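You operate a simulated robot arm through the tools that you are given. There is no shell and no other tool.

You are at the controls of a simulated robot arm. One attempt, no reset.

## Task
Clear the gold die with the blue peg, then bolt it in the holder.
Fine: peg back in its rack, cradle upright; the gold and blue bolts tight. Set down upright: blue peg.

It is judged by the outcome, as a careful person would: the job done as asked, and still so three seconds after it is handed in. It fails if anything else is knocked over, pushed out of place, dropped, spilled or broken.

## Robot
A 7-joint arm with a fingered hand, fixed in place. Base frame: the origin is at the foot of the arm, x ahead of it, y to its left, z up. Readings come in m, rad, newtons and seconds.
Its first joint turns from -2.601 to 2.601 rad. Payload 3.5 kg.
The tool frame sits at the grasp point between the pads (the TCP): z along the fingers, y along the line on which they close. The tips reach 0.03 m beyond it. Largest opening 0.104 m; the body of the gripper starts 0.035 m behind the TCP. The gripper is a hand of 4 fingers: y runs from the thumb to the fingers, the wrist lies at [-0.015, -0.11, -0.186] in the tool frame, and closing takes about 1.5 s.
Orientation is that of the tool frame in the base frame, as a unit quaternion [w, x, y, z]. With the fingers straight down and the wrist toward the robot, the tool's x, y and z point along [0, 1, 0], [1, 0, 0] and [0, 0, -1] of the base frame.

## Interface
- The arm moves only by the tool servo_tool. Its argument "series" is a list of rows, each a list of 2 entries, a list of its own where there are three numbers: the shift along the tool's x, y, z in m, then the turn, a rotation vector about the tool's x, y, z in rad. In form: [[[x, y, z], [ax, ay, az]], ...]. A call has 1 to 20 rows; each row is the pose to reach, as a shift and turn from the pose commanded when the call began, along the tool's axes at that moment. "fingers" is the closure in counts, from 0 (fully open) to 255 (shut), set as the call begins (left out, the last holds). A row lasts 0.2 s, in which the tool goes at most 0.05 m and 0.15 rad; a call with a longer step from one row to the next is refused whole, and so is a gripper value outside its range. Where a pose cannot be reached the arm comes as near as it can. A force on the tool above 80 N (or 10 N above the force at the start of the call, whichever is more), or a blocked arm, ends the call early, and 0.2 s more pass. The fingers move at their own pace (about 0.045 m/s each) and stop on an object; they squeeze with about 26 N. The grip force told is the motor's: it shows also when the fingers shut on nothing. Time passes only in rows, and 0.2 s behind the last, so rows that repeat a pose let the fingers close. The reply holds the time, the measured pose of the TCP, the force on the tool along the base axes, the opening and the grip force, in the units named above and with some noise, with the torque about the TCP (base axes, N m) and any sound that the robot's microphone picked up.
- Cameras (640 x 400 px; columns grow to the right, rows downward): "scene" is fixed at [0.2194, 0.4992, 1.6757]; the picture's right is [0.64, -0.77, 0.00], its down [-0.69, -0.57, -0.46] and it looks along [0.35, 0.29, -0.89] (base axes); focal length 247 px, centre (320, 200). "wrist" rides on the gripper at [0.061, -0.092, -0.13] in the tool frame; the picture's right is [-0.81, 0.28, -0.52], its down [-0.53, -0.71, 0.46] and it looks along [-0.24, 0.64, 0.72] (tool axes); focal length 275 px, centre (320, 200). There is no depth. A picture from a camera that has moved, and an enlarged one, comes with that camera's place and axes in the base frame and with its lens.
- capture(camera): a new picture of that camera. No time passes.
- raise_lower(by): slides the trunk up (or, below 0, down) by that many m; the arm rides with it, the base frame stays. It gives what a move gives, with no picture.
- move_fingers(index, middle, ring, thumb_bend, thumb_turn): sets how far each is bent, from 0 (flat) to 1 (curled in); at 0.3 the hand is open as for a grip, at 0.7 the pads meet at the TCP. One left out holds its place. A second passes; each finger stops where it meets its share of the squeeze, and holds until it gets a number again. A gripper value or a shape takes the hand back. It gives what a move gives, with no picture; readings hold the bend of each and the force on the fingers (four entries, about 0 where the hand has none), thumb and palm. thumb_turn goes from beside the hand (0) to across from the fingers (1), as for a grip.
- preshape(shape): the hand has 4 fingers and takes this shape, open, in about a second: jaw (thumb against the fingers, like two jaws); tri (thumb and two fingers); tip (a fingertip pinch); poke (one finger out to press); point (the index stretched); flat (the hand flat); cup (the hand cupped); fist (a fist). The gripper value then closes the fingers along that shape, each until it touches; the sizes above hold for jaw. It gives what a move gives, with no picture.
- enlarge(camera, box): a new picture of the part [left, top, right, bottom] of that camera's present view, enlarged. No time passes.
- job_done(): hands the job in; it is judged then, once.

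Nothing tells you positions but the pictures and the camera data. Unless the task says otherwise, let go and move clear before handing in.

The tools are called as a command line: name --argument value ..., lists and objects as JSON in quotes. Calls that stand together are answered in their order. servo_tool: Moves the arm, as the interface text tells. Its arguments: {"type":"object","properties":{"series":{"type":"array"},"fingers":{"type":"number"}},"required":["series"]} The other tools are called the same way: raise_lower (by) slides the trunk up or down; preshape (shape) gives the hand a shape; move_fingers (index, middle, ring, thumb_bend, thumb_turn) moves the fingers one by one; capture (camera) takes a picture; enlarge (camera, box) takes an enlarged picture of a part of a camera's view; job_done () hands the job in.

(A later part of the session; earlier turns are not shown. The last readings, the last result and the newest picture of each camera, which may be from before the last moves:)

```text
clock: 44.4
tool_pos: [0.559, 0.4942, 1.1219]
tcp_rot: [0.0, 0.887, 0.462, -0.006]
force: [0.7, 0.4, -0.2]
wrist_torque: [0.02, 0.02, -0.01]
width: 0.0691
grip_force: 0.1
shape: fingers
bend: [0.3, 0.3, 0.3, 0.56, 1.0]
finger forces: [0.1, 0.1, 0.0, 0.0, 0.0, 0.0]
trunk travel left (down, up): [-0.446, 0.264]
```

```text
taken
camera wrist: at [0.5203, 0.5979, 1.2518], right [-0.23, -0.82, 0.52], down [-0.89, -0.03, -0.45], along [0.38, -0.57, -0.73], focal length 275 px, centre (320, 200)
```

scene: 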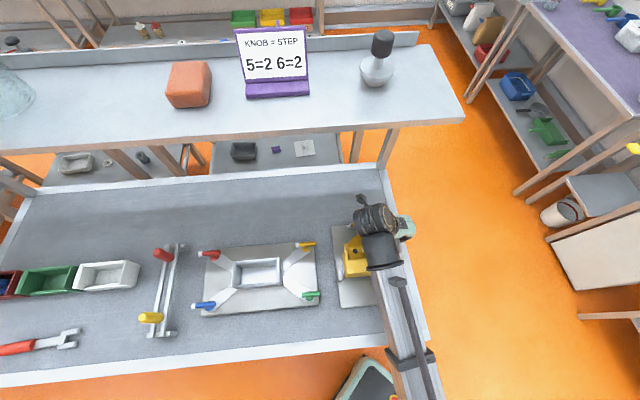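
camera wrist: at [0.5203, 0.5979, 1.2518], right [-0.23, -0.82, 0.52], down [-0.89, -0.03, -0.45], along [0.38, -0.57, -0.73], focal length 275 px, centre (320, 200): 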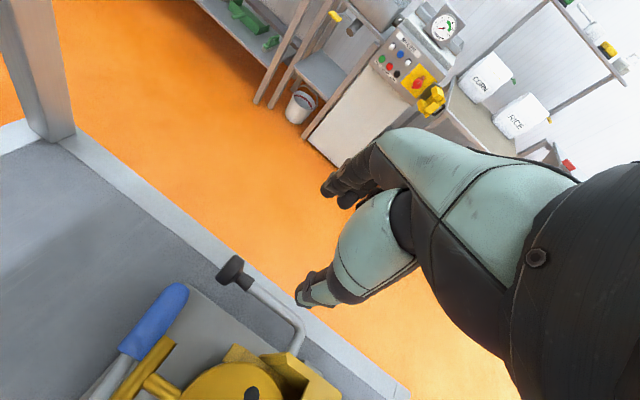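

Before picking up the peg I'll check in free space that the hand can go horizontal (needed to stand the peg upright). First I turn to face the die.

servo_tool --series '[[[-0.007, -0.006, -0.004], [0, 0, -0.139]], [[-0.014, -0.012, -0.008], [0, 0, -0.278]], [[-0.021, -0.018, -0.012], [0, 0, -0.417]], [[-0.028, -0.024, -0.016], [0, 0, -0.556]], [[-0.035, -0.03, -0.02], [0, 0, -0.695]], [[-0.042, -0.036, -0.024], [0, 0, -0.834]], [[-0.05, -0.042, -0.028], [0, 0, -0.973]], [[-0.057, -0.048, -0.032], [0, 0, -1.112]], [[-0.064, -0.054, -0.036], [0, 0, -1.251]], [[-0.0708, -0.0591, -0.04], [0, 0, -1.39]]]'

servo_tool --series '[[[0, 0, 0], [0, -0.14, 0]], [[0, 0, 0], [0, -0.28, 0]], [[0, 0, 0], [0, -0.42, 0]], [[0, 0, 0], [0, -0.56, 0]], [[0, 0, 0], [0, -0.7, 0]], [[0, 0, 0], [0, -0.84, 0]], [[0, 0, 0], [0, -0.98, 0]], [[0, 0, 0], [0, -1.12, 0]], [[0, 0, 0], [0, -1.26, 0]], [[0, 0, 0], [0, -1.4, 0]], [[0, 0, 0], [0, -1.54, 0]]]'

capture --camera "wrist"

capture --camera "scene"

```text
clock: 46.6
tool_pos: [0.4707, 0.47, 1.1616]
tcp_rot: [-0.003, 0.385, 0.923, -0.005]
force: [-0.5, -0.9, 0.0]
wrist_torque: [0.04, 0.0, -0.01]
width: 0.069
grip_force: 0.0
shape: fingers
bend: [0.3, 0.3, 0.3, 0.56, 1.0]
finger forces: [0.0, 0.0, 0.0, 0.0, 0.0, 0.0]
trunk travel left (down, up): [-0.446, 0.264]
```

```text
clock: 49.0
tool_pos: [0.4701, 0.47, 1.1626]
tcp_rot: [0.641, 0.273, 0.664, -0.272]
force: [-0.5, 0.2, -0.3]
wrist_torque: [-0.02, 0.0, 0.01]
width: 0.0692
grip_force: 0.0
shape: fingers
bend: [0.3, 0.3, 0.3, 0.56, 1.0]
finger forces: [0.0, 0.0, 0.0, 0.0, 0.0, 0.1]
trunk travel left (down, up): [-0.446, 0.264]
```

```text
taken
camera wrist: at [0.3124, 0.4996, 1.1062], right [-0.14, 0.55, 0.82], down [-0.17, -0.83, 0.53], along [0.97, -0.07, 0.21], focal length 275 px, centre (320, 200)
```

wrist: 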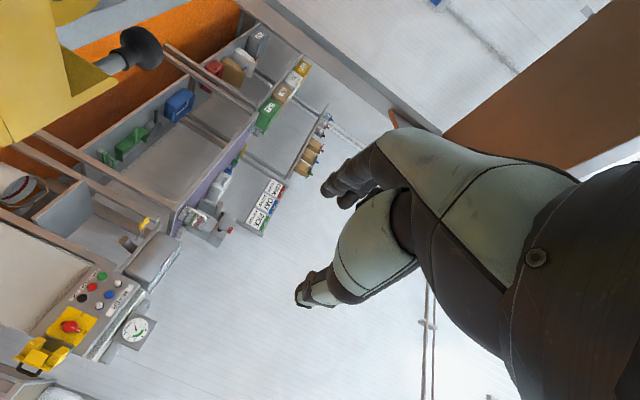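

```text
taken
```

scene: 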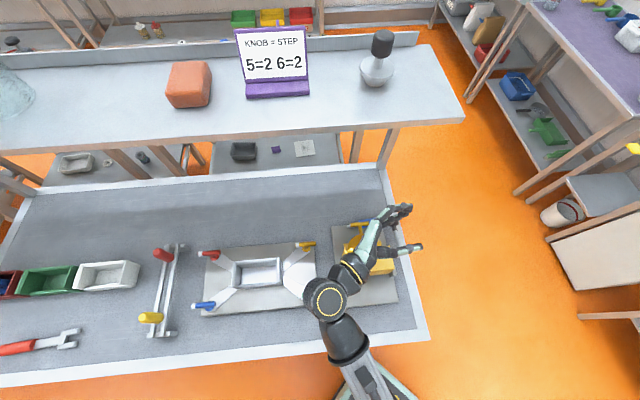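

The horizontal hand pose is reachable. I'll go back to pointing down and move over the peg, which lies at roughly (0.56, 0.56) along the die's width direction.

servo_tool --series '[[[0, 0, 0], [0, 0.14, 0]], [[0, 0, 0], [0, 0.28, 0]], [[0, 0, 0], [0, 0.42, 0]], [[0, 0, 0], [0, 0.56, 0]], [[0, 0, 0], [0, 0.7, 0]], [[0, 0, 0], [0, 0.84, 0]], [[0, 0, 0], [0, 0.98, 0]], [[0, 0, 0], [0, 1.12, 0]], [[0, 0, 0], [0, 1.26, 0]], [[0, 0, 0], [0, 1.4, 0]], [[0, 0, 0], [0, 1.54, 0]]]'

servo_tool --series '[[[-0.001, 0.03, 0], [0, 0, 0]], [[-0.002, 0.06, 0], [0, 0, 0]], [[-0.003, 0.09, 0.02], [0, 0, 0]], [[-0.0038, 0.122, 0.04], [0, 0, 0]], [[-0.0038, 0.122, 0.06], [0, 0, 0]]]'

capture --camera "wrist"

enlarge --camera "wrist" --box '[160, 180, 400, 330]'

enlarge --camera "scene" --box '[330, 190, 430, 290]'

```text
clock: 51.4
tool_pos: [0.4701, 0.4715, 1.1607]
tcp_rot: [-0.003, 0.386, 0.923, -0.004]
force: [-0.1, 0.8, -0.3]
wrist_torque: [0.0, -0.03, 0.01]
width: 0.0689
grip_force: 0.1
shape: fingers
bend: [0.3, 0.3, 0.3, 0.56, 1.0]
finger forces: [0.1, 0.0, 0.1, 0.1, 0.0, 0.0]
trunk travel left (down, up): [-0.446, 0.264]
```

```text
clock: 52.6
tool_pos: [0.5601, 0.5532, 1.1016]
tcp_rot: [-0.004, 0.385, 0.923, -0.004]
force: [-0.1, 0.3, -0.4]
wrist_torque: [0.0, -0.04, -0.02]
width: 0.0693
grip_force: 0.1
shape: fingers
bend: [0.3, 0.3, 0.3, 0.56, 1.0]
finger forces: [0.0, 0.0, 0.0, 0.0, 0.0, 0.0]
trunk travel left (down, up): [-0.446, 0.264]
```

```text
taken
camera wrist: at [0.453, 0.5333, 1.2332], right [0.77, -0.38, 0.51], down [-0.14, -0.88, -0.45], along [0.62, 0.28, -0.73], focal length 275 px, centre (320, 200)
```

wrist: 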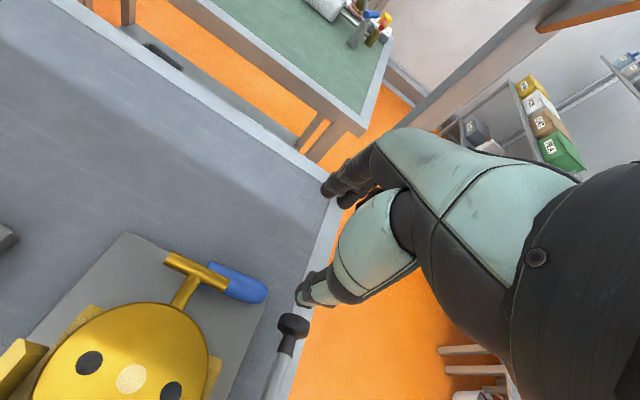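

```text
2.67 times, centred on (280, 255) of wrist
camera zoom: at [0.453, 0.5333, 1.2332], right [0.77, -0.38, 0.51], down [-0.14, -0.88, -0.45], along [0.62, 0.28, -0.73], focal length 734 px, centre (427, 53)
```

zoom: 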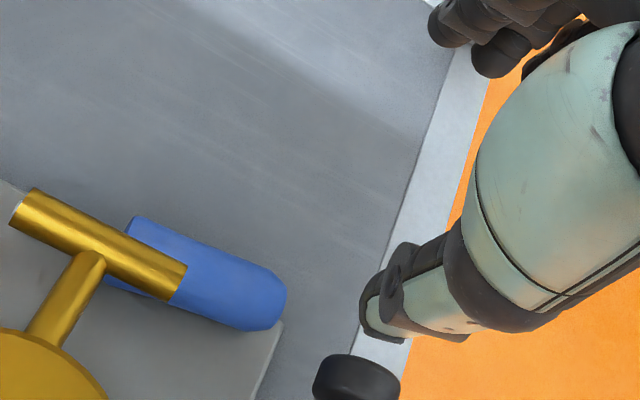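

```text
4.00 times, centred on (380, 240) of scene
camera zoom: at [0.2194, 0.4992, 1.6757], right [0.64, -0.77, 0.0], down [-0.69, -0.57, -0.46], along [0.35, 0.29, -0.89], focal length 989 px, centre (80, 40)
```

zoom: 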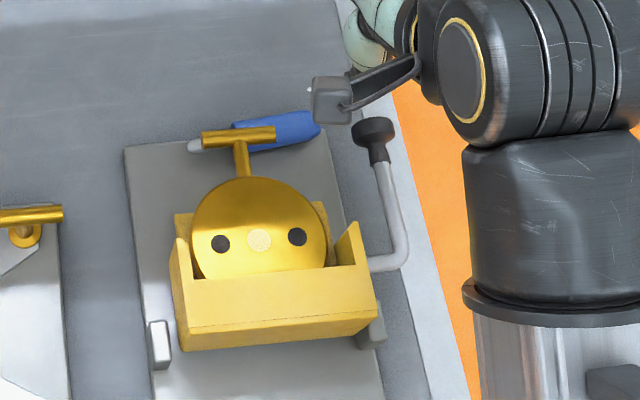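

The peg's axis runs from about (0.500, 0.615) to (0.587, 0.547). I'll align the jaws across it, clear of the T-bar's end, and descend in stages.

servo_tool --series '[[[-0.0011, 0.0028, 0.02], [-0.0106, -0.0043, -0.1]], [[-0.0011, 0.0028, 0.05], [-0.0106, -0.0043, -0.1]], [[-0.0011, 0.0028, 0.08], [-0.0106, -0.0043, -0.1]], [[-0.0011, 0.0028, 0.105], [-0.0106, -0.0043, -0.1]], [[-0.0011, 0.0028, 0.125], [-0.0106, -0.0043, -0.1]], [[-0.0011, 0.0028, 0.14], [-0.0106, -0.0043, -0.1]]]'

capture --camera "wrist"

enlarge --camera "wrist" --box '[200, 160, 440, 310]'

```text
clock: 54.0
tool_pos: [0.5616, 0.5538, 0.9607]
tcp_rot: [0.0, 0.339, 0.941, 0.0]
force: [-0.3, -0.1, 0.0]
wrist_torque: [0.0, -0.02, 0.0]
width: 0.0691
grip_force: 0.2
shape: fingers
bend: [0.3, 0.3, 0.3, 0.56, 1.0]
finger forces: [0.0, 0.0, 0.0, 0.0, 0.0, 0.1]
trunk travel left (down, up): [-0.446, 0.264]
```

```text
taken
camera wrist: at [0.4555, 0.521, 1.091], right [0.8, -0.31, 0.52], down [-0.04, -0.89, -0.46], along [0.6, 0.34, -0.72], focal length 275 px, centre (320, 200)
```

wrist: 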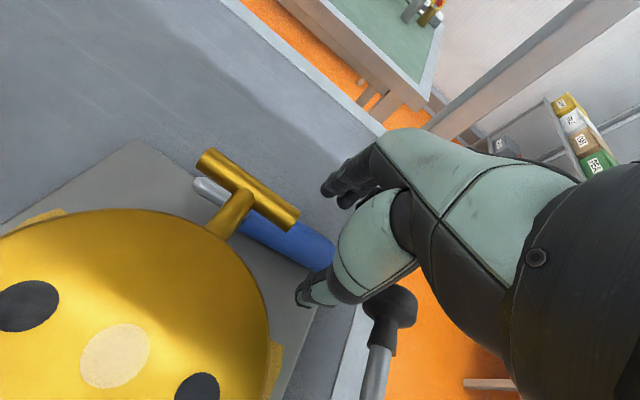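

```text
2.67 times, centred on (320, 235) of wrist
camera zoom: at [0.4555, 0.521, 1.091], right [0.8, -0.31, 0.52], down [-0.04, -0.89, -0.46], along [0.6, 0.34, -0.72], focal length 734 px, centre (320, 107)
```

zoom: 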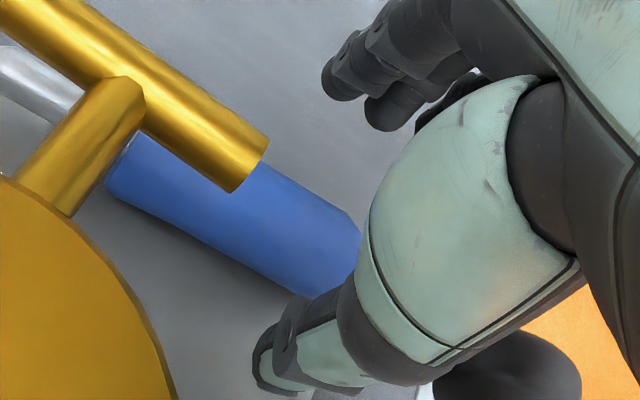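

The peg lies about 13 mm to the finger side of the grasp centre and nearly parallel to the jaws' width, which is good. I'll go down the last bit slowly.

servo_tool --series '[[[0, 0.003, 0.006], [0, 0, 0]], [[0, 0.003, 0.012], [0, 0, 0]], [[0, 0.003, 0.017], [0, 0, 0]]]'

servo_tool --series '[[[0, 0, 0.003], [0, 0, 0]], [[0, 0, 0.006], [0, 0, 0]]]'

```text
clock: 54.8
tool_pos: [0.5628, 0.5547, 0.9461]
tcp_rot: [0.001, 0.34, 0.94, 0.002]
force: [-0.2, 0.0, 14.3]
wrist_torque: [-0.33, 0.23, -0.04]
width: 0.0685
grip_force: 7.1
shape: fingers
bend: [0.3, 0.3, 0.3, 0.57, 1.0]
finger forces: [0.1, 0.1, 0.0, 0.0, 14.2, 0.0]
trunk travel left (down, up): [-0.446, 0.264]
```

```text
clock: 55.4
tool_pos: [0.5614, 0.5542, 0.9452]
tcp_rot: [0.002, 0.34, 0.941, 0.005]
force: [-2.7, 2.8, 65.9]
wrist_torque: [-1.48, 1.03, -0.11]
width: 0.0671
grip_force: 32.6
shape: fingers
bend: [0.3, 0.3, 0.3, 0.61, 1.0]
finger forces: [0.0, 0.0, 0.1, 0.0, 65.0, 0.0]
trunk travel left (down, up): [-0.446, 0.264]
```

The thumb has touched the plate (its top is near z≈0.915). I'll back up a few mm and close on the peg.

servo_tool --series '[[[0, 0, -0.009], [0, 0, 0]], [[0, 0, -0.009], [0, 0, 0]]]'

servo_tool --series '[[[0, 0, 0], [0, 0, 0]], [[0, 0, 0], [0, 0, 0]], [[0, 0, 0], [0, 0, 0]], [[0, 0, 0], [0, 0, 0]], [[0, 0, 0], [0, 0, 0]], [[0, 0, 0], [0, 0, 0]], [[0, 0, 0], [0, 0, 0]], [[0, 0, 0], [0, 0, 0]]]' --fingers 255

capture --camera "wrist"

enlarge --camera "wrist" --box '[200, 160, 440, 310]'

```text
clock: 56.0
tool_pos: [0.5621, 0.555, 0.9453]
tcp_rot: [0.0, 0.339, 0.941, -0.001]
force: [0.0, 0.9, 12.5]
wrist_torque: [-0.32, 0.21, 0.0]
width: 0.0678
grip_force: 6.5
shape: fingers
bend: [0.3, 0.3, 0.3, 0.57, 1.0]
finger forces: [0.0, 0.0, 0.1, 0.0, 12.7, 0.0]
trunk travel left (down, up): [-0.446, 0.264]
```

```text
clock: 57.8
tool_pos: [0.5627, 0.5549, 0.9481]
tcp_rot: [0.001, 0.34, 0.941, 0.001]
force: [4.6, 6.1, 23.2]
wrist_torque: [0.57, -0.51, 0.02]
width: 0.0211
grip_force: 25.6
shape: jaw
bend: [0.74, 0.43, 0.44, 0.59, 1.0]
finger forces: [12.2, 10.8, 0.0, 0.0, 23.0, 0.0]
trunk travel left (down, up): [-0.446, 0.264]
```

```text
taken
camera wrist: at [0.4566, 0.5236, 1.0786], right [0.8, -0.31, 0.52], down [-0.04, -0.89, -0.46], along [0.6, 0.34, -0.72], focal length 275 px, centre (320, 200)
```

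wrist: 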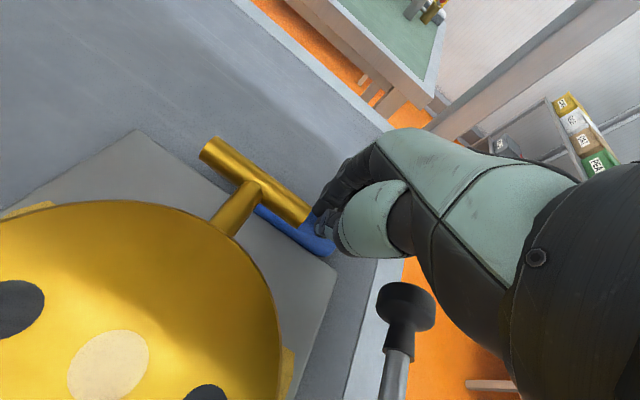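

```text
2.67 times, centred on (320, 235) of wrist
camera zoom: at [0.4566, 0.5236, 1.0786], right [0.8, -0.31, 0.52], down [-0.04, -0.89, -0.46], along [0.6, 0.34, -0.72], focal length 734 px, centre (320, 107)
```

zoom: 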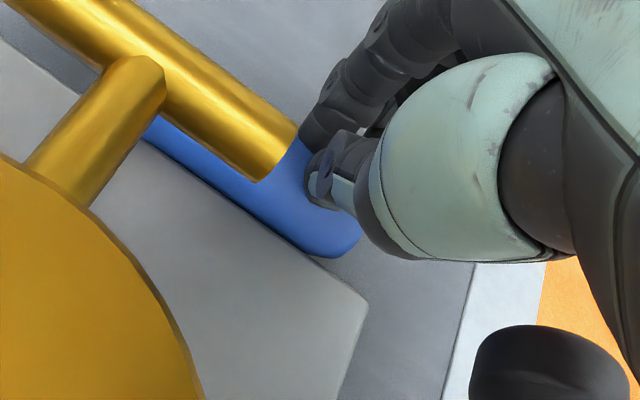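

The peg appears to be between thumb and fingers near its rounded end. I'll lift slightly to test the hold.

servo_tool --series '[[[0, 0, -0.005], [0, 0, 0]], [[0, 0, -0.012], [0, 0, 0]], [[0, 0, -0.02], [0, 0, 0]]]'

enlarge --camera "wrist" --box '[200, 160, 440, 310]'

enlarge --camera "scene" --box '[330, 190, 430, 290]'

```text
clock: 58.6
tool_pos: [0.5622, 0.5549, 0.9664]
tcp_rot: [-0.001, 0.34, 0.94, -0.001]
force: [-0.1, 0.8, 0.9]
wrist_torque: [0.03, -0.01, 0.03]
width: 0.0125
grip_force: 26.3
shape: jaw
bend: [0.74, 0.53, 0.44, 0.62, 1.0]
finger forces: [0.0, 1.0, 0.1, 0.0, 0.1, 0.1]
trunk travel left (down, up): [-0.446, 0.264]
```

```text
2.67 times, centred on (320, 235) of wrist
camera zoom: at [0.4574, 0.5234, 1.0965], right [0.8, -0.3, 0.52], down [-0.05, -0.89, -0.45], along [0.6, 0.34, -0.73], focal length 734 px, centre (320, 107)
```

zoom: 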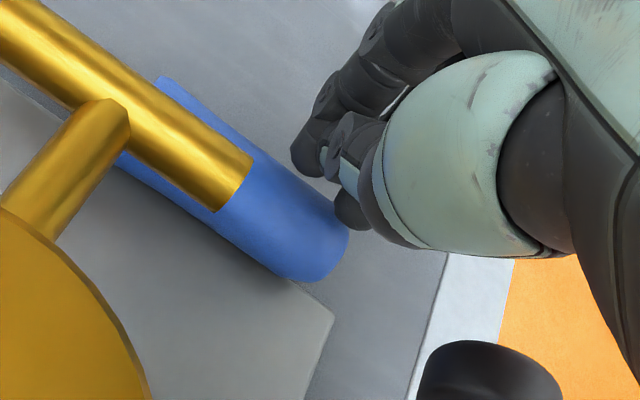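

```text
4.00 times, centred on (380, 240) of scene
camera zoom: at [0.2194, 0.4992, 1.6757], right [0.64, -0.77, 0.0], down [-0.69, -0.57, -0.46], along [0.35, 0.29, -0.89], focal length 989 px, centre (80, 40)
```

zoom: 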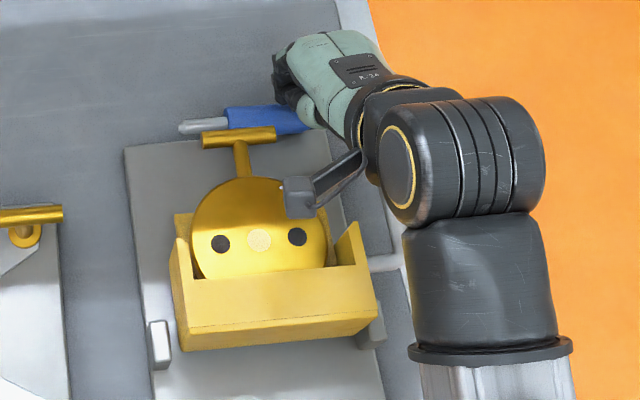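

The fingertips slipped off the peg's rounded end. It now lies on the table against the plate's rear edge, where the thumb can't get beside it. I'll nudge it gently away from the plate with the closed hand.

servo_tool --series '[[[-0.006, -0.018, 0], [0, 0, 0]], [[-0.006, -0.018, 0.008], [0, 0, 0]], [[-0.006, -0.018, 0.015], [0, 0, 0]], [[-0.006, -0.012, 0.015], [0, 0, 0]], [[-0.006, -0.006, 0.015], [0, 0, 0]], [[-0.006, 0, 0.015], [0, 0, 0]], [[-0.006, 0.005, 0.015], [0, 0, 0]], [[-0.006, 0.01, 0.015], [0, 0, 0]], [[-0.006, 0.015, 0.015], [0, 0, 0]], [[-0.006, 0.02, 0.015], [0, 0, 0]]]'

enlarge --camera "wrist" --box '[200, 160, 440, 310]'

enlarge --camera "scene" --box '[330, 190, 430, 290]'

```text
clock: 60.8
tool_pos: [0.5794, 0.5675, 0.9492]
tcp_rot: [-0.001, 0.339, 0.941, -0.001]
force: [-0.6, 0.4, -0.6]
wrist_torque: [0.0, 0.02, 0.0]
width: 0.0123
grip_force: 25.2
shape: jaw
bend: [0.74, 0.53, 0.44, 0.62, 1.0]
finger forces: [0.1, 0.0, 0.0, 0.1, 0.0, 0.0]
trunk travel left (down, up): [-0.446, 0.264]
```

```text
2.67 times, centred on (320, 235) of wrist
camera zoom: at [0.4751, 0.5362, 1.0812], right [0.8, -0.3, 0.52], down [-0.05, -0.89, -0.45], along [0.6, 0.34, -0.73], focal length 734 px, centre (320, 107)
```

zoom: 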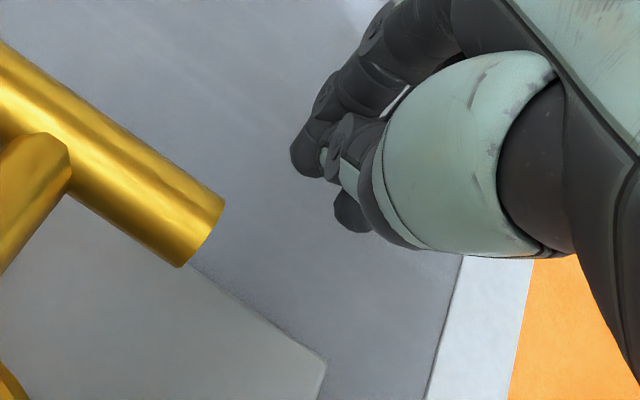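

```text
4.00 times, centred on (380, 240) of scene
camera zoom: at [0.2194, 0.4992, 1.6757], right [0.64, -0.77, 0.0], down [-0.69, -0.57, -0.46], along [0.35, 0.29, -0.89], focal length 989 px, centre (80, 40)
```

zoom: 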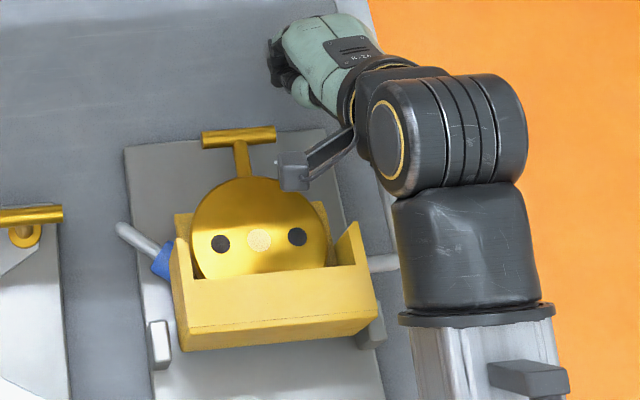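

The peg squirted back under the die instead and now pokes out on the left side of the cradle. I'll rise and look at it from the left.

servo_tool --series '[[[0, 0, -0.04], [0, 0, 0]], [[0, 0, -0.08], [0, 0, 0]], [[0, 0, -0.12], [0, 0, 0]], [[0.03, -0.038, -0.14], [0, 0, 0]], [[0.06, -0.075, -0.15], [0, 0, 0]], [[0.09, -0.112, -0.16], [0, 0, 0]], [[0.12, -0.15, -0.17], [0, 0, 0]], [[0.1537, -0.189, -0.17], [0, 0, 0]]]'

servo_tool --series '[[[0, 0, 0], [0, 0, 0]], [[0, 0, 0], [0, 0, 0]], [[0, 0, 0], [0, 0, 0]]]' --fingers 0

capture --camera "wrist"

enlarge --camera "wrist" --box '[180, 190, 340, 310]'

enlarge --camera "scene" --box '[325, 220, 405, 300]'

```text
refused: row 4 steps farther than a row can; nothing moved
```

```text
clock: 61.6
tool_pos: [0.5818, 0.5683, 0.9525]
tcp_rot: [0.0, 0.339, 0.941, 0.0]
force: [-1.3, -0.1, 0.0]
wrist_torque: [-0.02, 0.0, 0.0]
width: 0.1037
grip_force: 0.1
shape: jaw
bend: [0.3, 0.3, 0.3, 0.3, 0.98]
finger forces: [0.0, 0.0, 0.0, 0.1, 0.0, 0.0]
trunk travel left (down, up): [-0.446, 0.264]
```

```text
taken
camera wrist: at [0.4754, 0.5361, 1.082], right [0.8, -0.31, 0.52], down [-0.05, -0.89, -0.46], along [0.6, 0.34, -0.72], focal length 275 px, centre (320, 200)
```

wrist: 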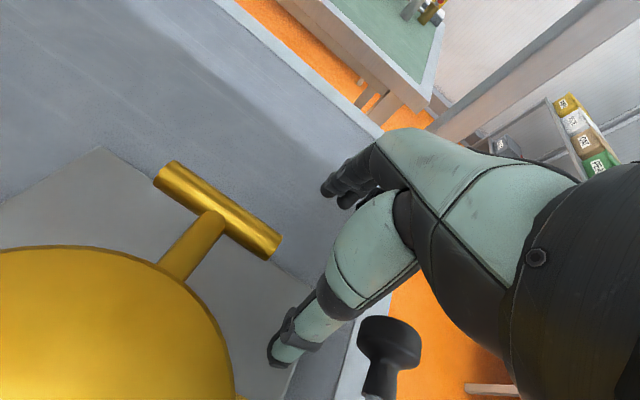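

```text
3.33 times, centred on (260, 250) of wrist
camera zoom: at [0.4754, 0.5361, 1.082], right [0.8, -0.31, 0.52], down [-0.05, -0.89, -0.46], along [0.6, 0.34, -0.72], focal length 918 px, centre (520, 33)
```

zoom: 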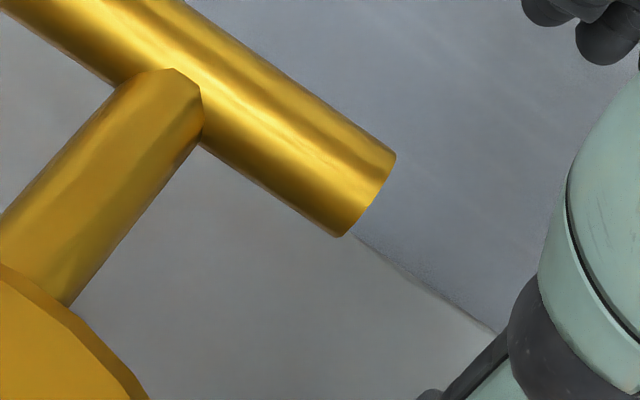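

```text
5.00 times, centred on (365, 260) of scene
camera zoom: at [0.2194, 0.4992, 1.6757], right [0.64, -0.77, 0.0], down [-0.69, -0.57, -0.46], along [0.35, 0.29, -0.89], focal length 1236 px, centre (95, -100)
```

zoom: 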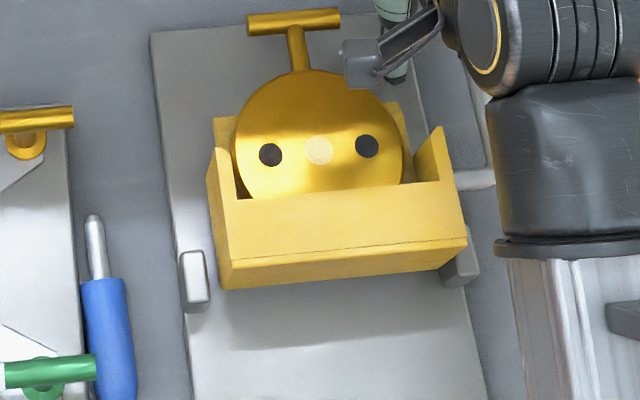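

The peg was still sliding. It is now in the gap between the two plates, in the open. I'll rise and wait for it to settle.

servo_tool --series '[[[0, 0, -0.04], [0, 0, 0]], [[0, 0, -0.08], [0, 0, 0]], [[0, 0, -0.12], [0, 0, 0]], [[0, 0, -0.15], [0, 0, 0]]]'

servo_tool --series '[[[0.03, -0.037, -0.003], [0, 0, 0]], [[0.06, -0.074, -0.006], [0, 0, 0]], [[0.09, -0.111, -0.009], [0, 0, 0]], [[0.12, -0.148, -0.012], [0, 0, 0]], [[0.1537, -0.184, -0.015], [0, 0, 0]]]'

capture --camera "wrist"

capture --camera "scene"

```text
clock: 62.6
tool_pos: [0.5814, 0.5674, 1.1016]
tcp_rot: [0.0, 0.339, 0.941, -0.001]
force: [-0.8, 0.1, 0.7]
wrist_torque: [0.02, -0.01, 0.01]
width: 0.1035
grip_force: 0.1
shape: jaw
bend: [0.3, 0.3, 0.3, 0.3, 0.98]
finger forces: [0.1, 0.0, 0.1, 0.1, 0.0, 0.0]
trunk travel left (down, up): [-0.446, 0.264]
```

```text
clock: 63.8
tool_pos: [0.3449, 0.5241, 1.1169]
tcp_rot: [0.0, 0.34, 0.941, 0.0]
force: [0.7, -0.8, -0.1]
wrist_torque: [-0.01, 0.04, -0.01]
width: 0.1037
grip_force: 0.2
shape: jaw
bend: [0.3, 0.3, 0.3, 0.3, 0.98]
finger forces: [0.0, 0.0, 0.0, 0.1, 0.0, 0.1]
trunk travel left (down, up): [-0.446, 0.264]
```

```text
taken
camera wrist: at [0.2394, 0.4926, 1.2472], right [0.8, -0.31, 0.52], down [-0.05, -0.89, -0.45], along [0.6, 0.34, -0.72], focal length 275 px, centre (320, 200)
```

wrist: 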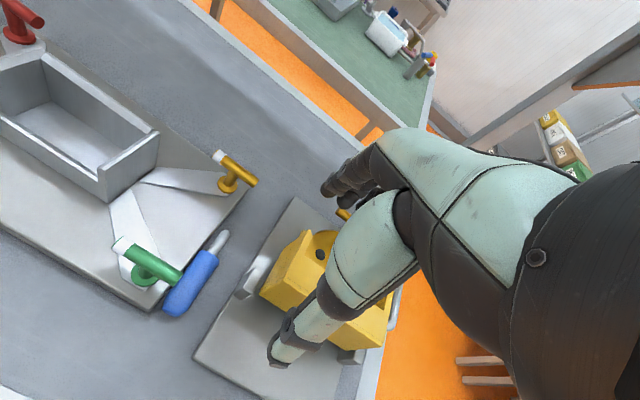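

```text
taken
```

scene: 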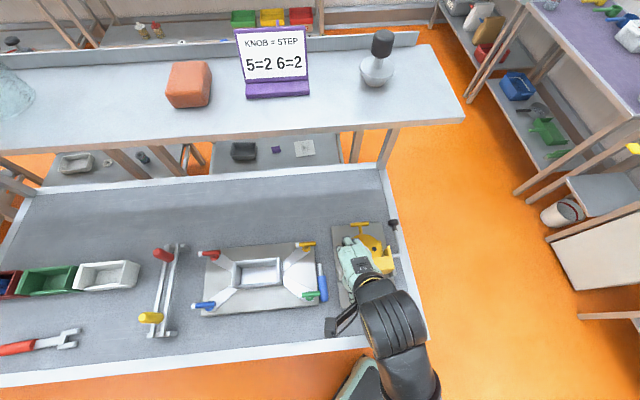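

The peg looks to have come to rest in the gap beside the holder plate. I'll zoom in on it.

enlarge --camera "wrist" --box '[90, 170, 330, 320]'

enlarge --camera "scene" --box '[280, 230, 360, 330]'

```text
2.67 times, centred on (210, 245) of wrist
camera zoom: at [0.2394, 0.4926, 1.2472], right [0.8, -0.31, 0.52], down [-0.05, -0.89, -0.45], along [0.6, 0.34, -0.72], focal length 734 px, centre (613, 80)
```

zoom: 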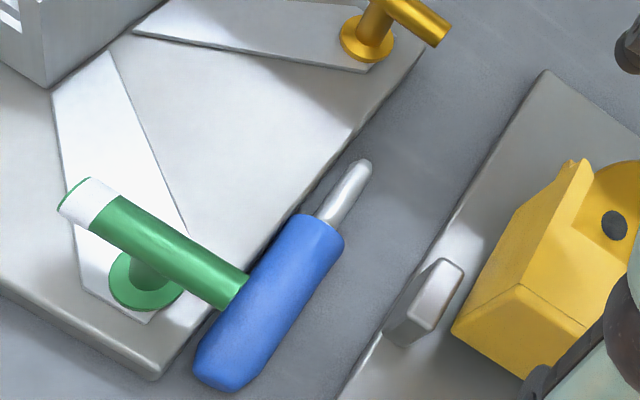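

```text
4.00 times, centred on (320, 280) of scene
camera zoom: at [0.2194, 0.4992, 1.6757], right [0.64, -0.77, 0.0], down [-0.69, -0.57, -0.46], along [0.35, 0.29, -0.89], focal length 989 px, centre (320, -120)
```

zoom: 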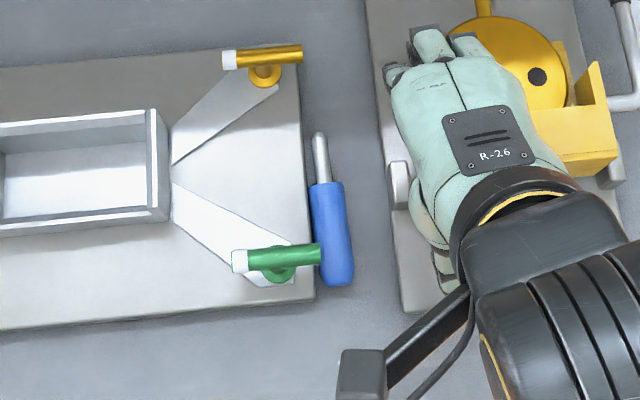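

The peg lies on the table at rest, from tip (0.351, 0.611) to head end (0.280, 0.532), pointing away from me beside the holder plate. I'll test whether I can turn the hand about 90° above it to close across it.

servo_tool --series '[[[0, 0, 0], [0, 0, -0.14]], [[0, 0, 0], [0, 0, -0.28]], [[0, 0, 0], [0, 0, -0.42]], [[0, 0, 0], [0, 0, -0.56]], [[0, 0, 0], [0, 0, -0.7]], [[0, 0, 0], [0, 0, -0.84]], [[0, 0, 0], [0, 0, -0.98]], [[0, 0, 0], [0, 0, -1.12]], [[0, 0, 0], [0, 0, -1.26]], [[0, 0, 0], [0, 0, -1.4]], [[0, 0, 0], [0, 0, -1.53]]]'

capture --camera "wrist"

capture --camera "scene"

```text
clock: 66.1
tool_pos: [0.345, 0.5263, 1.1167]
tcp_rot: [-0.003, -0.353, 0.936, 0.002]
force: [58.7, 30.3, 39.3]
wrist_torque: [-9.01, 7.33, 7.63]
width: 0.1036
grip_force: 0.0
shape: jaw
bend: [0.3, 0.3, 0.3, 0.3, 0.98]
finger forces: [0.0, 0.0, 0.0, 0.0, 0.0, 0.0]
trunk travel left (down, up): [-0.446, 0.264]
stopped in row 11: the force on the tool passed its limit at 182 N (the readings are from after the stop); the commanded pose is now the measured one
```

```text
taken
camera wrist: at [0.3604, 0.4163, 1.2475], right [0.43, 0.74, 0.52], down [0.87, -0.18, -0.46], along [-0.25, 0.65, -0.72], focal length 275 px, centre (320, 200)
```

wrist: 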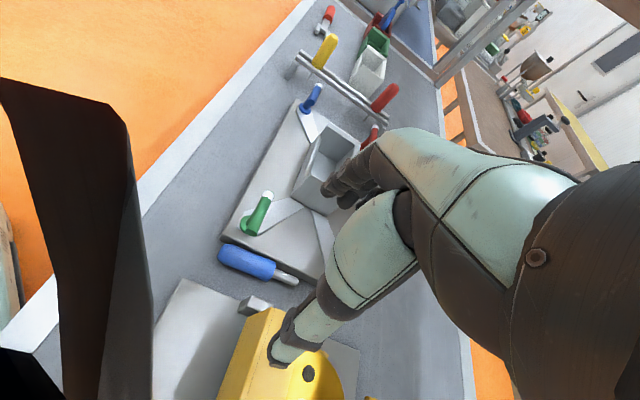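

```text
taken
```

scene: 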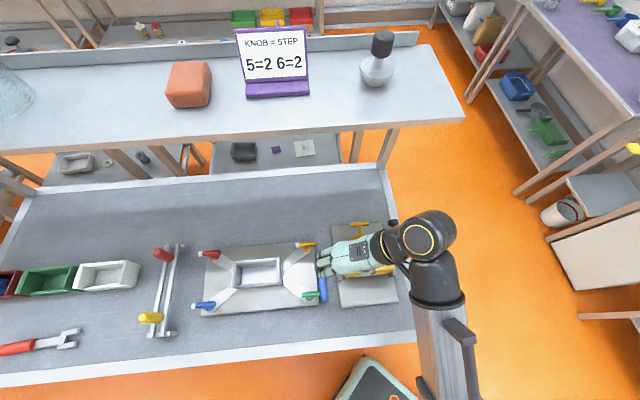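

The hand touched its own forearm near the end of that turn. I'll back off about 12°, since a heading near 127° is enough to close across the peg.

servo_tool --series '[[[0, 0, 0], [0, 0, 0.1]], [[0, 0, 0], [0, 0, 0.2]], [[0, 0, 0], [0, 0, 0.2]]]'

capture --camera "wrist"

enlarge --camera "wrist" --box '[180, 170, 340, 290]'

```text
clock: 66.3
tool_pos: [0.3454, 0.5256, 1.1173]
tcp_rot: [-0.001, -0.346, 0.938, 0.001]
force: [6.5, 24.3, 9.9]
wrist_torque: [-4.37, 0.84, 1.13]
width: 0.1038
grip_force: 0.2
shape: jaw
bend: [0.3, 0.3, 0.3, 0.3, 0.98]
finger forces: [0.0, 0.0, 0.0, 0.0, 0.0, 0.0]
trunk travel left (down, up): [-0.446, 0.264]
stopped in row 1: the force on the tool passed its limit at 104 N (the readings are from after the stop); the commanded pose is now the measured one
```

```text
taken
camera wrist: at [0.3593, 0.4161, 1.2475], right [0.44, 0.74, 0.52], down [0.87, -0.19, -0.46], along [-0.24, 0.65, -0.72], focal length 275 px, centre (320, 200)
```

wrist: 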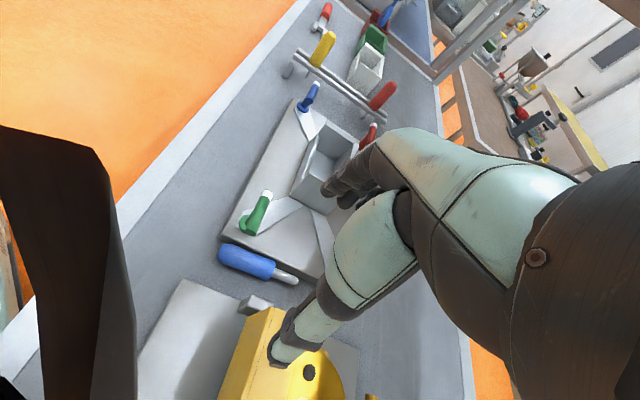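

```text
3.33 times, centred on (260, 230) of wrist
camera zoom: at [0.3593, 0.4161, 1.2475], right [0.44, 0.74, 0.52], down [0.87, -0.19, -0.46], along [-0.24, 0.65, -0.72], focal length 918 px, centre (520, 100)
```

zoom: 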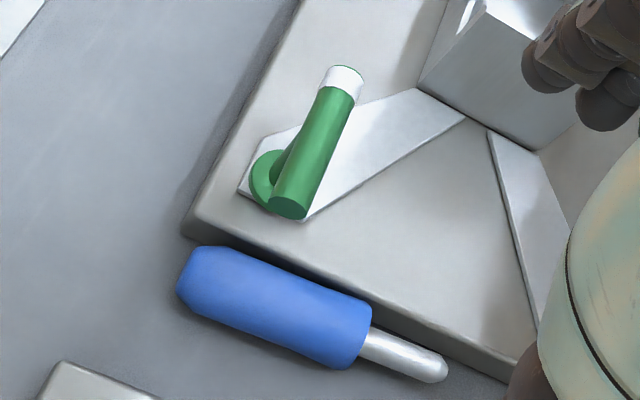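

servo_tool --series '[[[0, 0, 0], [0, 0, 0.05]], [[0, 0, 0], [0, 0, 0.1]], [[0, 0, 0], [0, 0, 0.17]], [[0, 0, 0], [0, 0, 0.17]]]'

capture --camera "wrist"

```text
clock: 67.3
tool_pos: [0.345, 0.5247, 1.1174]
tcp_rot: [-0.001, -0.268, 0.964, 0.002]
force: [-0.4, 0.4, -0.7]
wrist_torque: [-0.03, 0.01, 0.01]
width: 0.1038
grip_force: 0.0
shape: jaw
bend: [0.3, 0.3, 0.3, 0.3, 0.98]
finger forces: [0.0, 0.1, 0.1, 0.1, 0.0, 0.1]
trunk travel left (down, up): [-0.446, 0.264]
```

```text
taken
camera wrist: at [0.3403, 0.4152, 1.2474], right [0.56, 0.65, 0.52], down [0.82, -0.34, -0.46], along [-0.12, 0.68, -0.72], focal length 275 px, centre (320, 200)
```

wrist: 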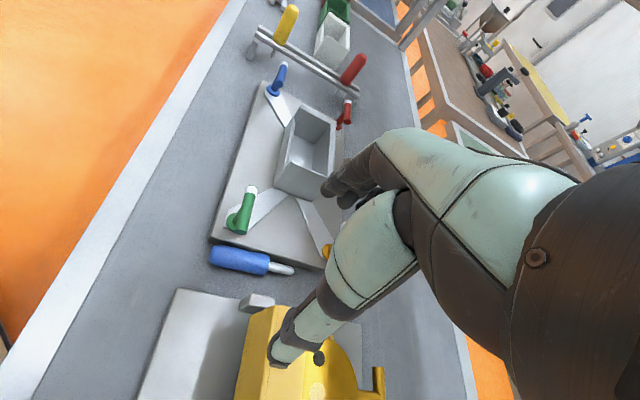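

The heading is fine here, but the peg hugs the holder plate, leaving no room for fingers on its left side. I'll try a single-finger shape to nudge it along into open table.

preshape --shape "poke"

capture --camera "wrist"

enlarge --camera "wrist" --box '[240, 150, 440, 350]'

enlarge --camera "scene" --box '[290, 220, 410, 340]'

```text
clock: 68.2
tool_pos: [0.3445, 0.5256, 1.1169]
tcp_rot: [-0.002, -0.267, 0.964, 0.001]
force: [0.2, 0.0, 0.2]
wrist_torque: [-0.02, -0.03, -0.03]
width: 0.0
grip_force: 0.0
shape: poke
bend: [0.7, 0.7, 0.99, 1.0, 1.0]
finger forces: [0.1, 0.0, 0.1, 0.0, 0.0, 0.0]
trunk travel left (down, up): [-0.446, 0.264]
```

```text
taken
camera wrist: at [0.3404, 0.4152, 1.2474], right [0.56, 0.65, 0.52], down [0.82, -0.34, -0.46], along [-0.13, 0.68, -0.72], focal length 275 px, centre (320, 200)
```

wrist: 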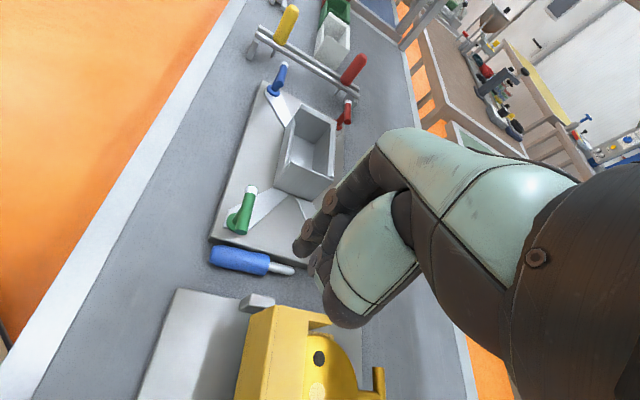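

```text
2.00 times, centred on (340, 250) of wrist
camera zoom: at [0.3404, 0.4152, 1.2474], right [0.56, 0.65, 0.52], down [0.82, -0.34, -0.46], along [-0.13, 0.68, -0.72], focal length 551 px, centre (280, 100)
```

zoom: 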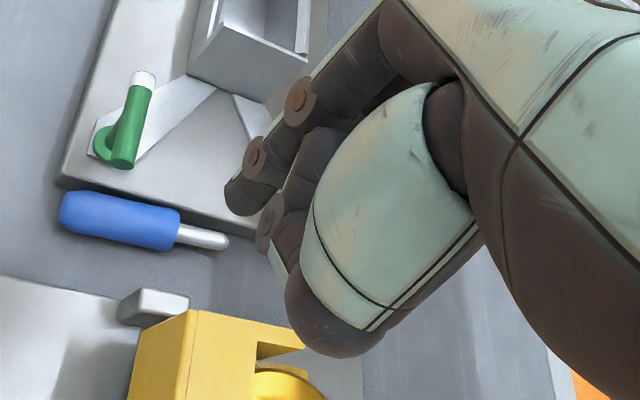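

```text
3.33 times, centred on (350, 280) of scene
camera zoom: at [0.2194, 0.4992, 1.6757], right [0.64, -0.77, 0.0], down [-0.69, -0.57, -0.46], along [0.35, 0.29, -0.89], focal length 824 px, centre (220, -67)
```

zoom: 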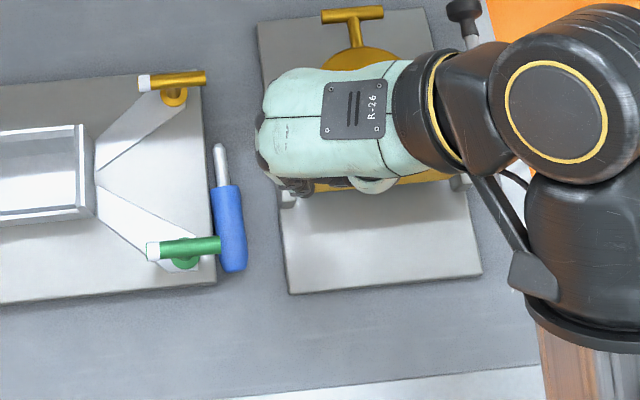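

I'll look at the fingertip-pinch shape. An index–thumb pinch is narrow enough to fit beside the peg without touching the green bolt's handle.

preshape --shape "tip"

enlarge --camera "wrist" --box '[240, 150, 440, 350]'

enlarge --camera "scene" --box '[290, 220, 410, 340]'

```text
clock: 69.1
tool_pos: [0.3452, 0.5244, 1.1165]
tcp_rot: [-0.003, -0.267, 0.964, 0.001]
force: [0.0, 0.1, 0.2]
wrist_torque: [-0.01, -0.03, -0.01]
width: 0.1039
grip_force: 0.1
shape: tip
bend: [0.3, 0.98, 0.99, 0.3, 0.98]
finger forces: [0.0, 0.0, 0.0, 0.1, 0.1, 0.0]
trunk travel left (down, up): [-0.446, 0.264]
```

```text
2.00 times, centred on (340, 250) of wrist
camera zoom: at [0.3404, 0.4152, 1.2474], right [0.56, 0.65, 0.52], down [0.82, -0.34, -0.46], along [-0.13, 0.68, -0.72], focal length 551 px, centre (280, 100)
```

zoom: 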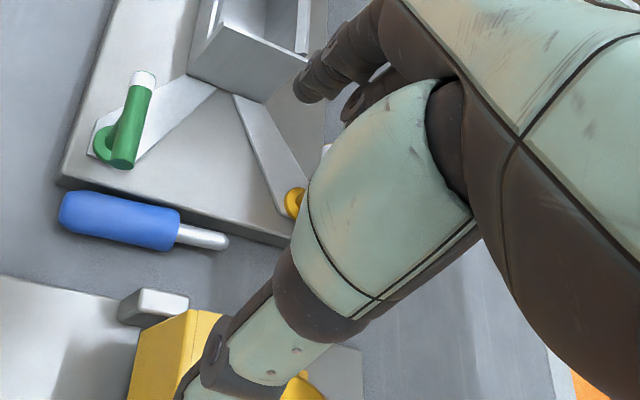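

```text
3.33 times, centred on (350, 280) of scene
camera zoom: at [0.2194, 0.4992, 1.6757], right [0.64, -0.77, 0.0], down [-0.69, -0.57, -0.46], along [0.35, 0.29, -0.89], focal length 824 px, centre (220, -67)
```

zoom: 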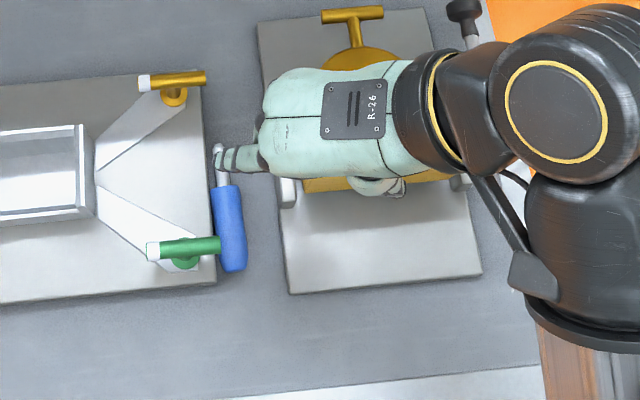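

In this shape the index and thumb oppose at the TCP. I'll set the thumb part-closed, place the pair over the peg at about u=0.612 (clear of the green handle), and descend partway.

move_fingers --index 0.3 --thumb_bend 0.5

servo_tool --series '[[[0.006, 0.018, 0.02], [0, 0, -0.025]], [[0.0121, 0.036, 0.05], [0, 0, -0.05]], [[0.0121, 0.036, 0.08], [0, 0, -0.05]], [[0.0121, 0.036, 0.105], [0, 0, -0.05]], [[0.0121, 0.036, 0.105], [0, 0, -0.05]]]'

capture --camera "wrist"

enlarge --camera "wrist" --box '[200, 140, 400, 300]'

enlarge --camera "scene" --box '[290, 220, 390, 320]'

```text
clock: 70.1
tool_pos: [0.3449, 0.5253, 1.116]
tcp_rot: [-0.002, -0.267, 0.964, 0.001]
force: [0.2, 0.4, 0.2]
wrist_torque: [-0.02, 0.03, 0.01]
width: 0.0782
grip_force: 0.1
shape: fingers
bend: [0.3, 0.98, 0.99, 0.5, 0.98]
finger forces: [0.0, 0.1, 0.1, 0.0, 0.1, 0.0]
trunk travel left (down, up): [-0.446, 0.264]
```

```text
clock: 71.3
tool_pos: [0.3161, 0.5507, 1.0105]
tcp_rot: [-0.001, -0.291, 0.957, 0.001]
force: [-0.5, -0.7, -0.2]
wrist_torque: [0.04, -0.04, 0.0]
width: 0.0779
grip_force: 0.0
shape: fingers
bend: [0.3, 0.98, 0.99, 0.5, 0.98]
finger forces: [0.0, 0.0, 0.1, 0.0, 0.0, 0.0]
trunk travel left (down, up): [-0.446, 0.264]
```

```text
taken
camera wrist: at [0.3159, 0.4404, 1.1418], right [0.52, 0.68, 0.52], down [0.84, -0.3, -0.46], along [-0.16, 0.67, -0.72], focal length 275 px, centre (320, 200)
```

wrist: 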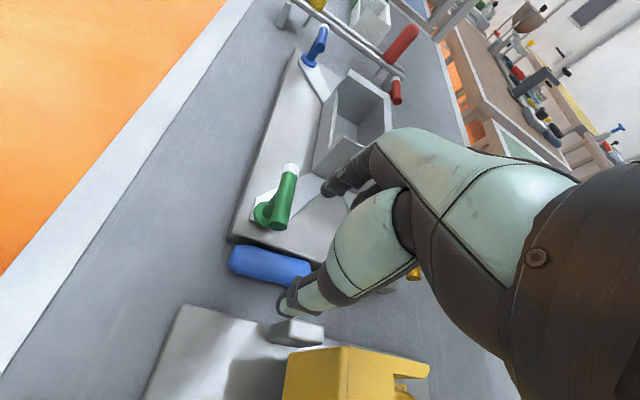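

```text
2.50 times, centred on (300, 220) of wrist
camera zoom: at [0.3159, 0.4404, 1.1418], right [0.52, 0.68, 0.52], down [0.84, -0.3, -0.46], along [-0.16, 0.67, -0.72], focal length 688 px, centre (370, 150)
```

zoom: 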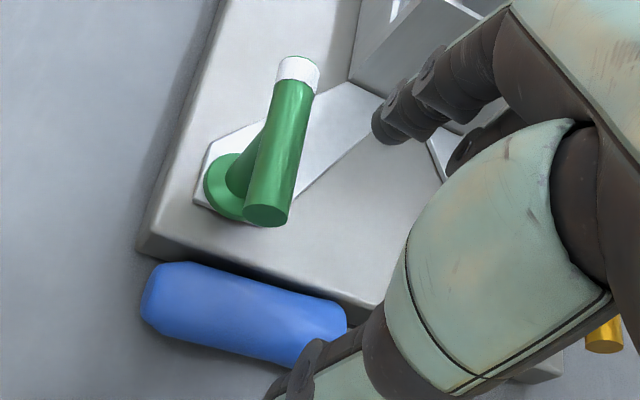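

```text
4.00 times, centred on (340, 270) of scene
camera zoom: at [0.2194, 0.4992, 1.6757], right [0.64, -0.77, 0.0], down [-0.69, -0.57, -0.46], along [0.35, 0.29, -0.89], focal length 989 px, centre (240, -80)
```

zoom: 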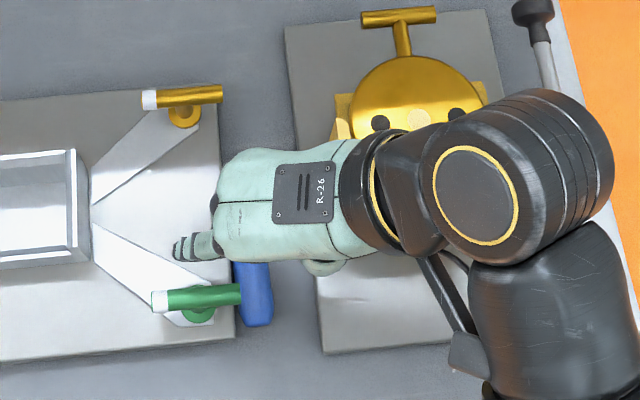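

The peg is well placed between index and thumb. I'll lower in small steps, watching for contact with the cradle or plates.

servo_tool --series '[[[0, 0, 0.01], [0, 0, 0]], [[0, 0, 0.02], [0, 0, 0]], [[0, 0, 0.03], [0, 0, 0]], [[0, 0, 0.04], [0, 0, 0]]]'

servo_tool --series '[[[0, 0, 0.006], [0, 0, 0]], [[0, 0, 0.012], [0, 0, 0]], [[0, 0, 0.018], [0, 0, 0]]]'

enlarge --camera "wrist" --box '[200, 140, 400, 300]'

```text
clock: 72.3
tool_pos: [0.3147, 0.5502, 0.9714]
tcp_rot: [-0.003, -0.291, 0.957, 0.001]
force: [0.0, 0.5, 0.3]
wrist_torque: [0.04, 0.04, 0.0]
width: 0.0779
grip_force: 0.0
shape: fingers
bend: [0.3, 0.98, 0.99, 0.5, 0.98]
finger forces: [0.0, 0.0, 0.0, 0.0, 0.0, 0.0]
trunk travel left (down, up): [-0.446, 0.264]
```

```text
clock: 73.1
tool_pos: [0.3151, 0.5498, 0.953]
tcp_rot: [-0.002, -0.291, 0.957, 0.001]
force: [-0.9, 0.5, 0.1]
wrist_torque: [-0.02, -0.01, 0.0]
width: 0.0781
grip_force: 0.0
shape: fingers
bend: [0.3, 0.98, 0.99, 0.5, 0.98]
finger forces: [0.0, 0.0, 0.0, 0.0, 0.1, 0.0]
trunk travel left (down, up): [-0.446, 0.264]
```

```text
2.50 times, centred on (300, 220) of wrist
camera zoom: at [0.3165, 0.4402, 1.0845], right [0.52, 0.68, 0.52], down [0.84, -0.29, -0.46], along [-0.16, 0.67, -0.72], focal length 688 px, centre (370, 150)
```

zoom: 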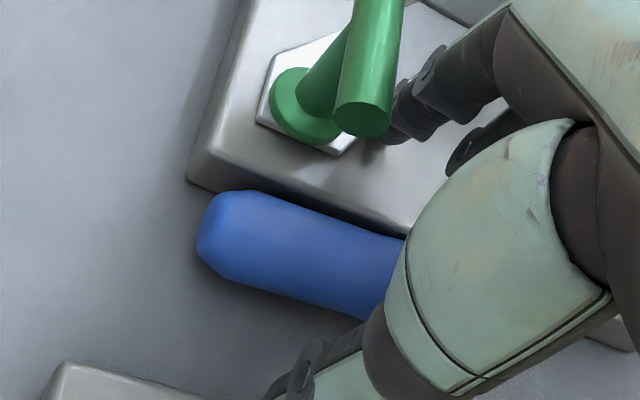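

Clear so far. Now I'll sweep the index inward to roll the peg off the plate edge toward the thumb.

move_fingers --index 0.56 --thumb_bend 0.5

enlarge --camera "wrist" --box '[200, 140, 400, 300]'

enlarge --camera "scene" --box '[290, 220, 390, 320]'

```text
clock: 74.1
tool_pos: [0.314, 0.5498, 0.9556]
tcp_rot: [-0.001, -0.29, 0.957, 0.002]
force: [-1.3, 2.9, 21.5]
wrist_torque: [0.66, 0.7, -0.06]
width: 0.0541
grip_force: 11.2
shape: fingers
bend: [0.49, 0.98, 0.99, 0.5, 0.98]
finger forces: [21.4, 0.0, 0.1, 0.1, 0.0, 0.1]
trunk travel left (down, up): [-0.446, 0.264]
```

```text
2.50 times, centred on (300, 220) of wrist
camera zoom: at [0.3159, 0.4395, 1.0858], right [0.52, 0.68, 0.52], down [0.84, -0.29, -0.46], along [-0.16, 0.67, -0.72], focal length 688 px, centre (370, 150)
```

zoom: 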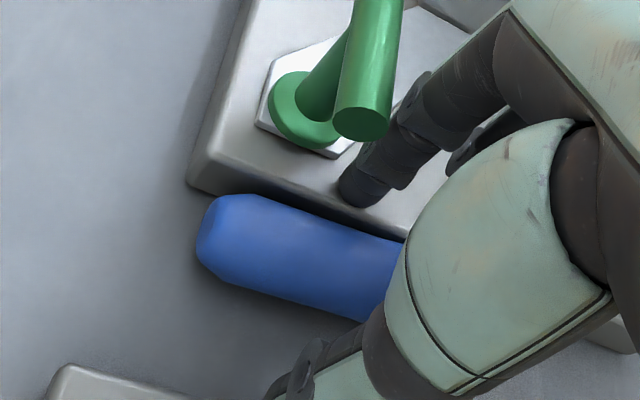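

```text
4.00 times, centred on (340, 270) of scene
camera zoom: at [0.2194, 0.4992, 1.6757], right [0.64, -0.77, 0.0], down [-0.69, -0.57, -0.46], along [0.35, 0.29, -0.89], focal length 989 px, centre (240, -80)
```

zoom: 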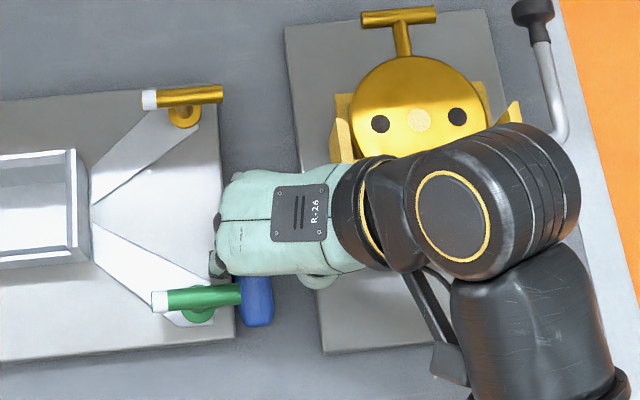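

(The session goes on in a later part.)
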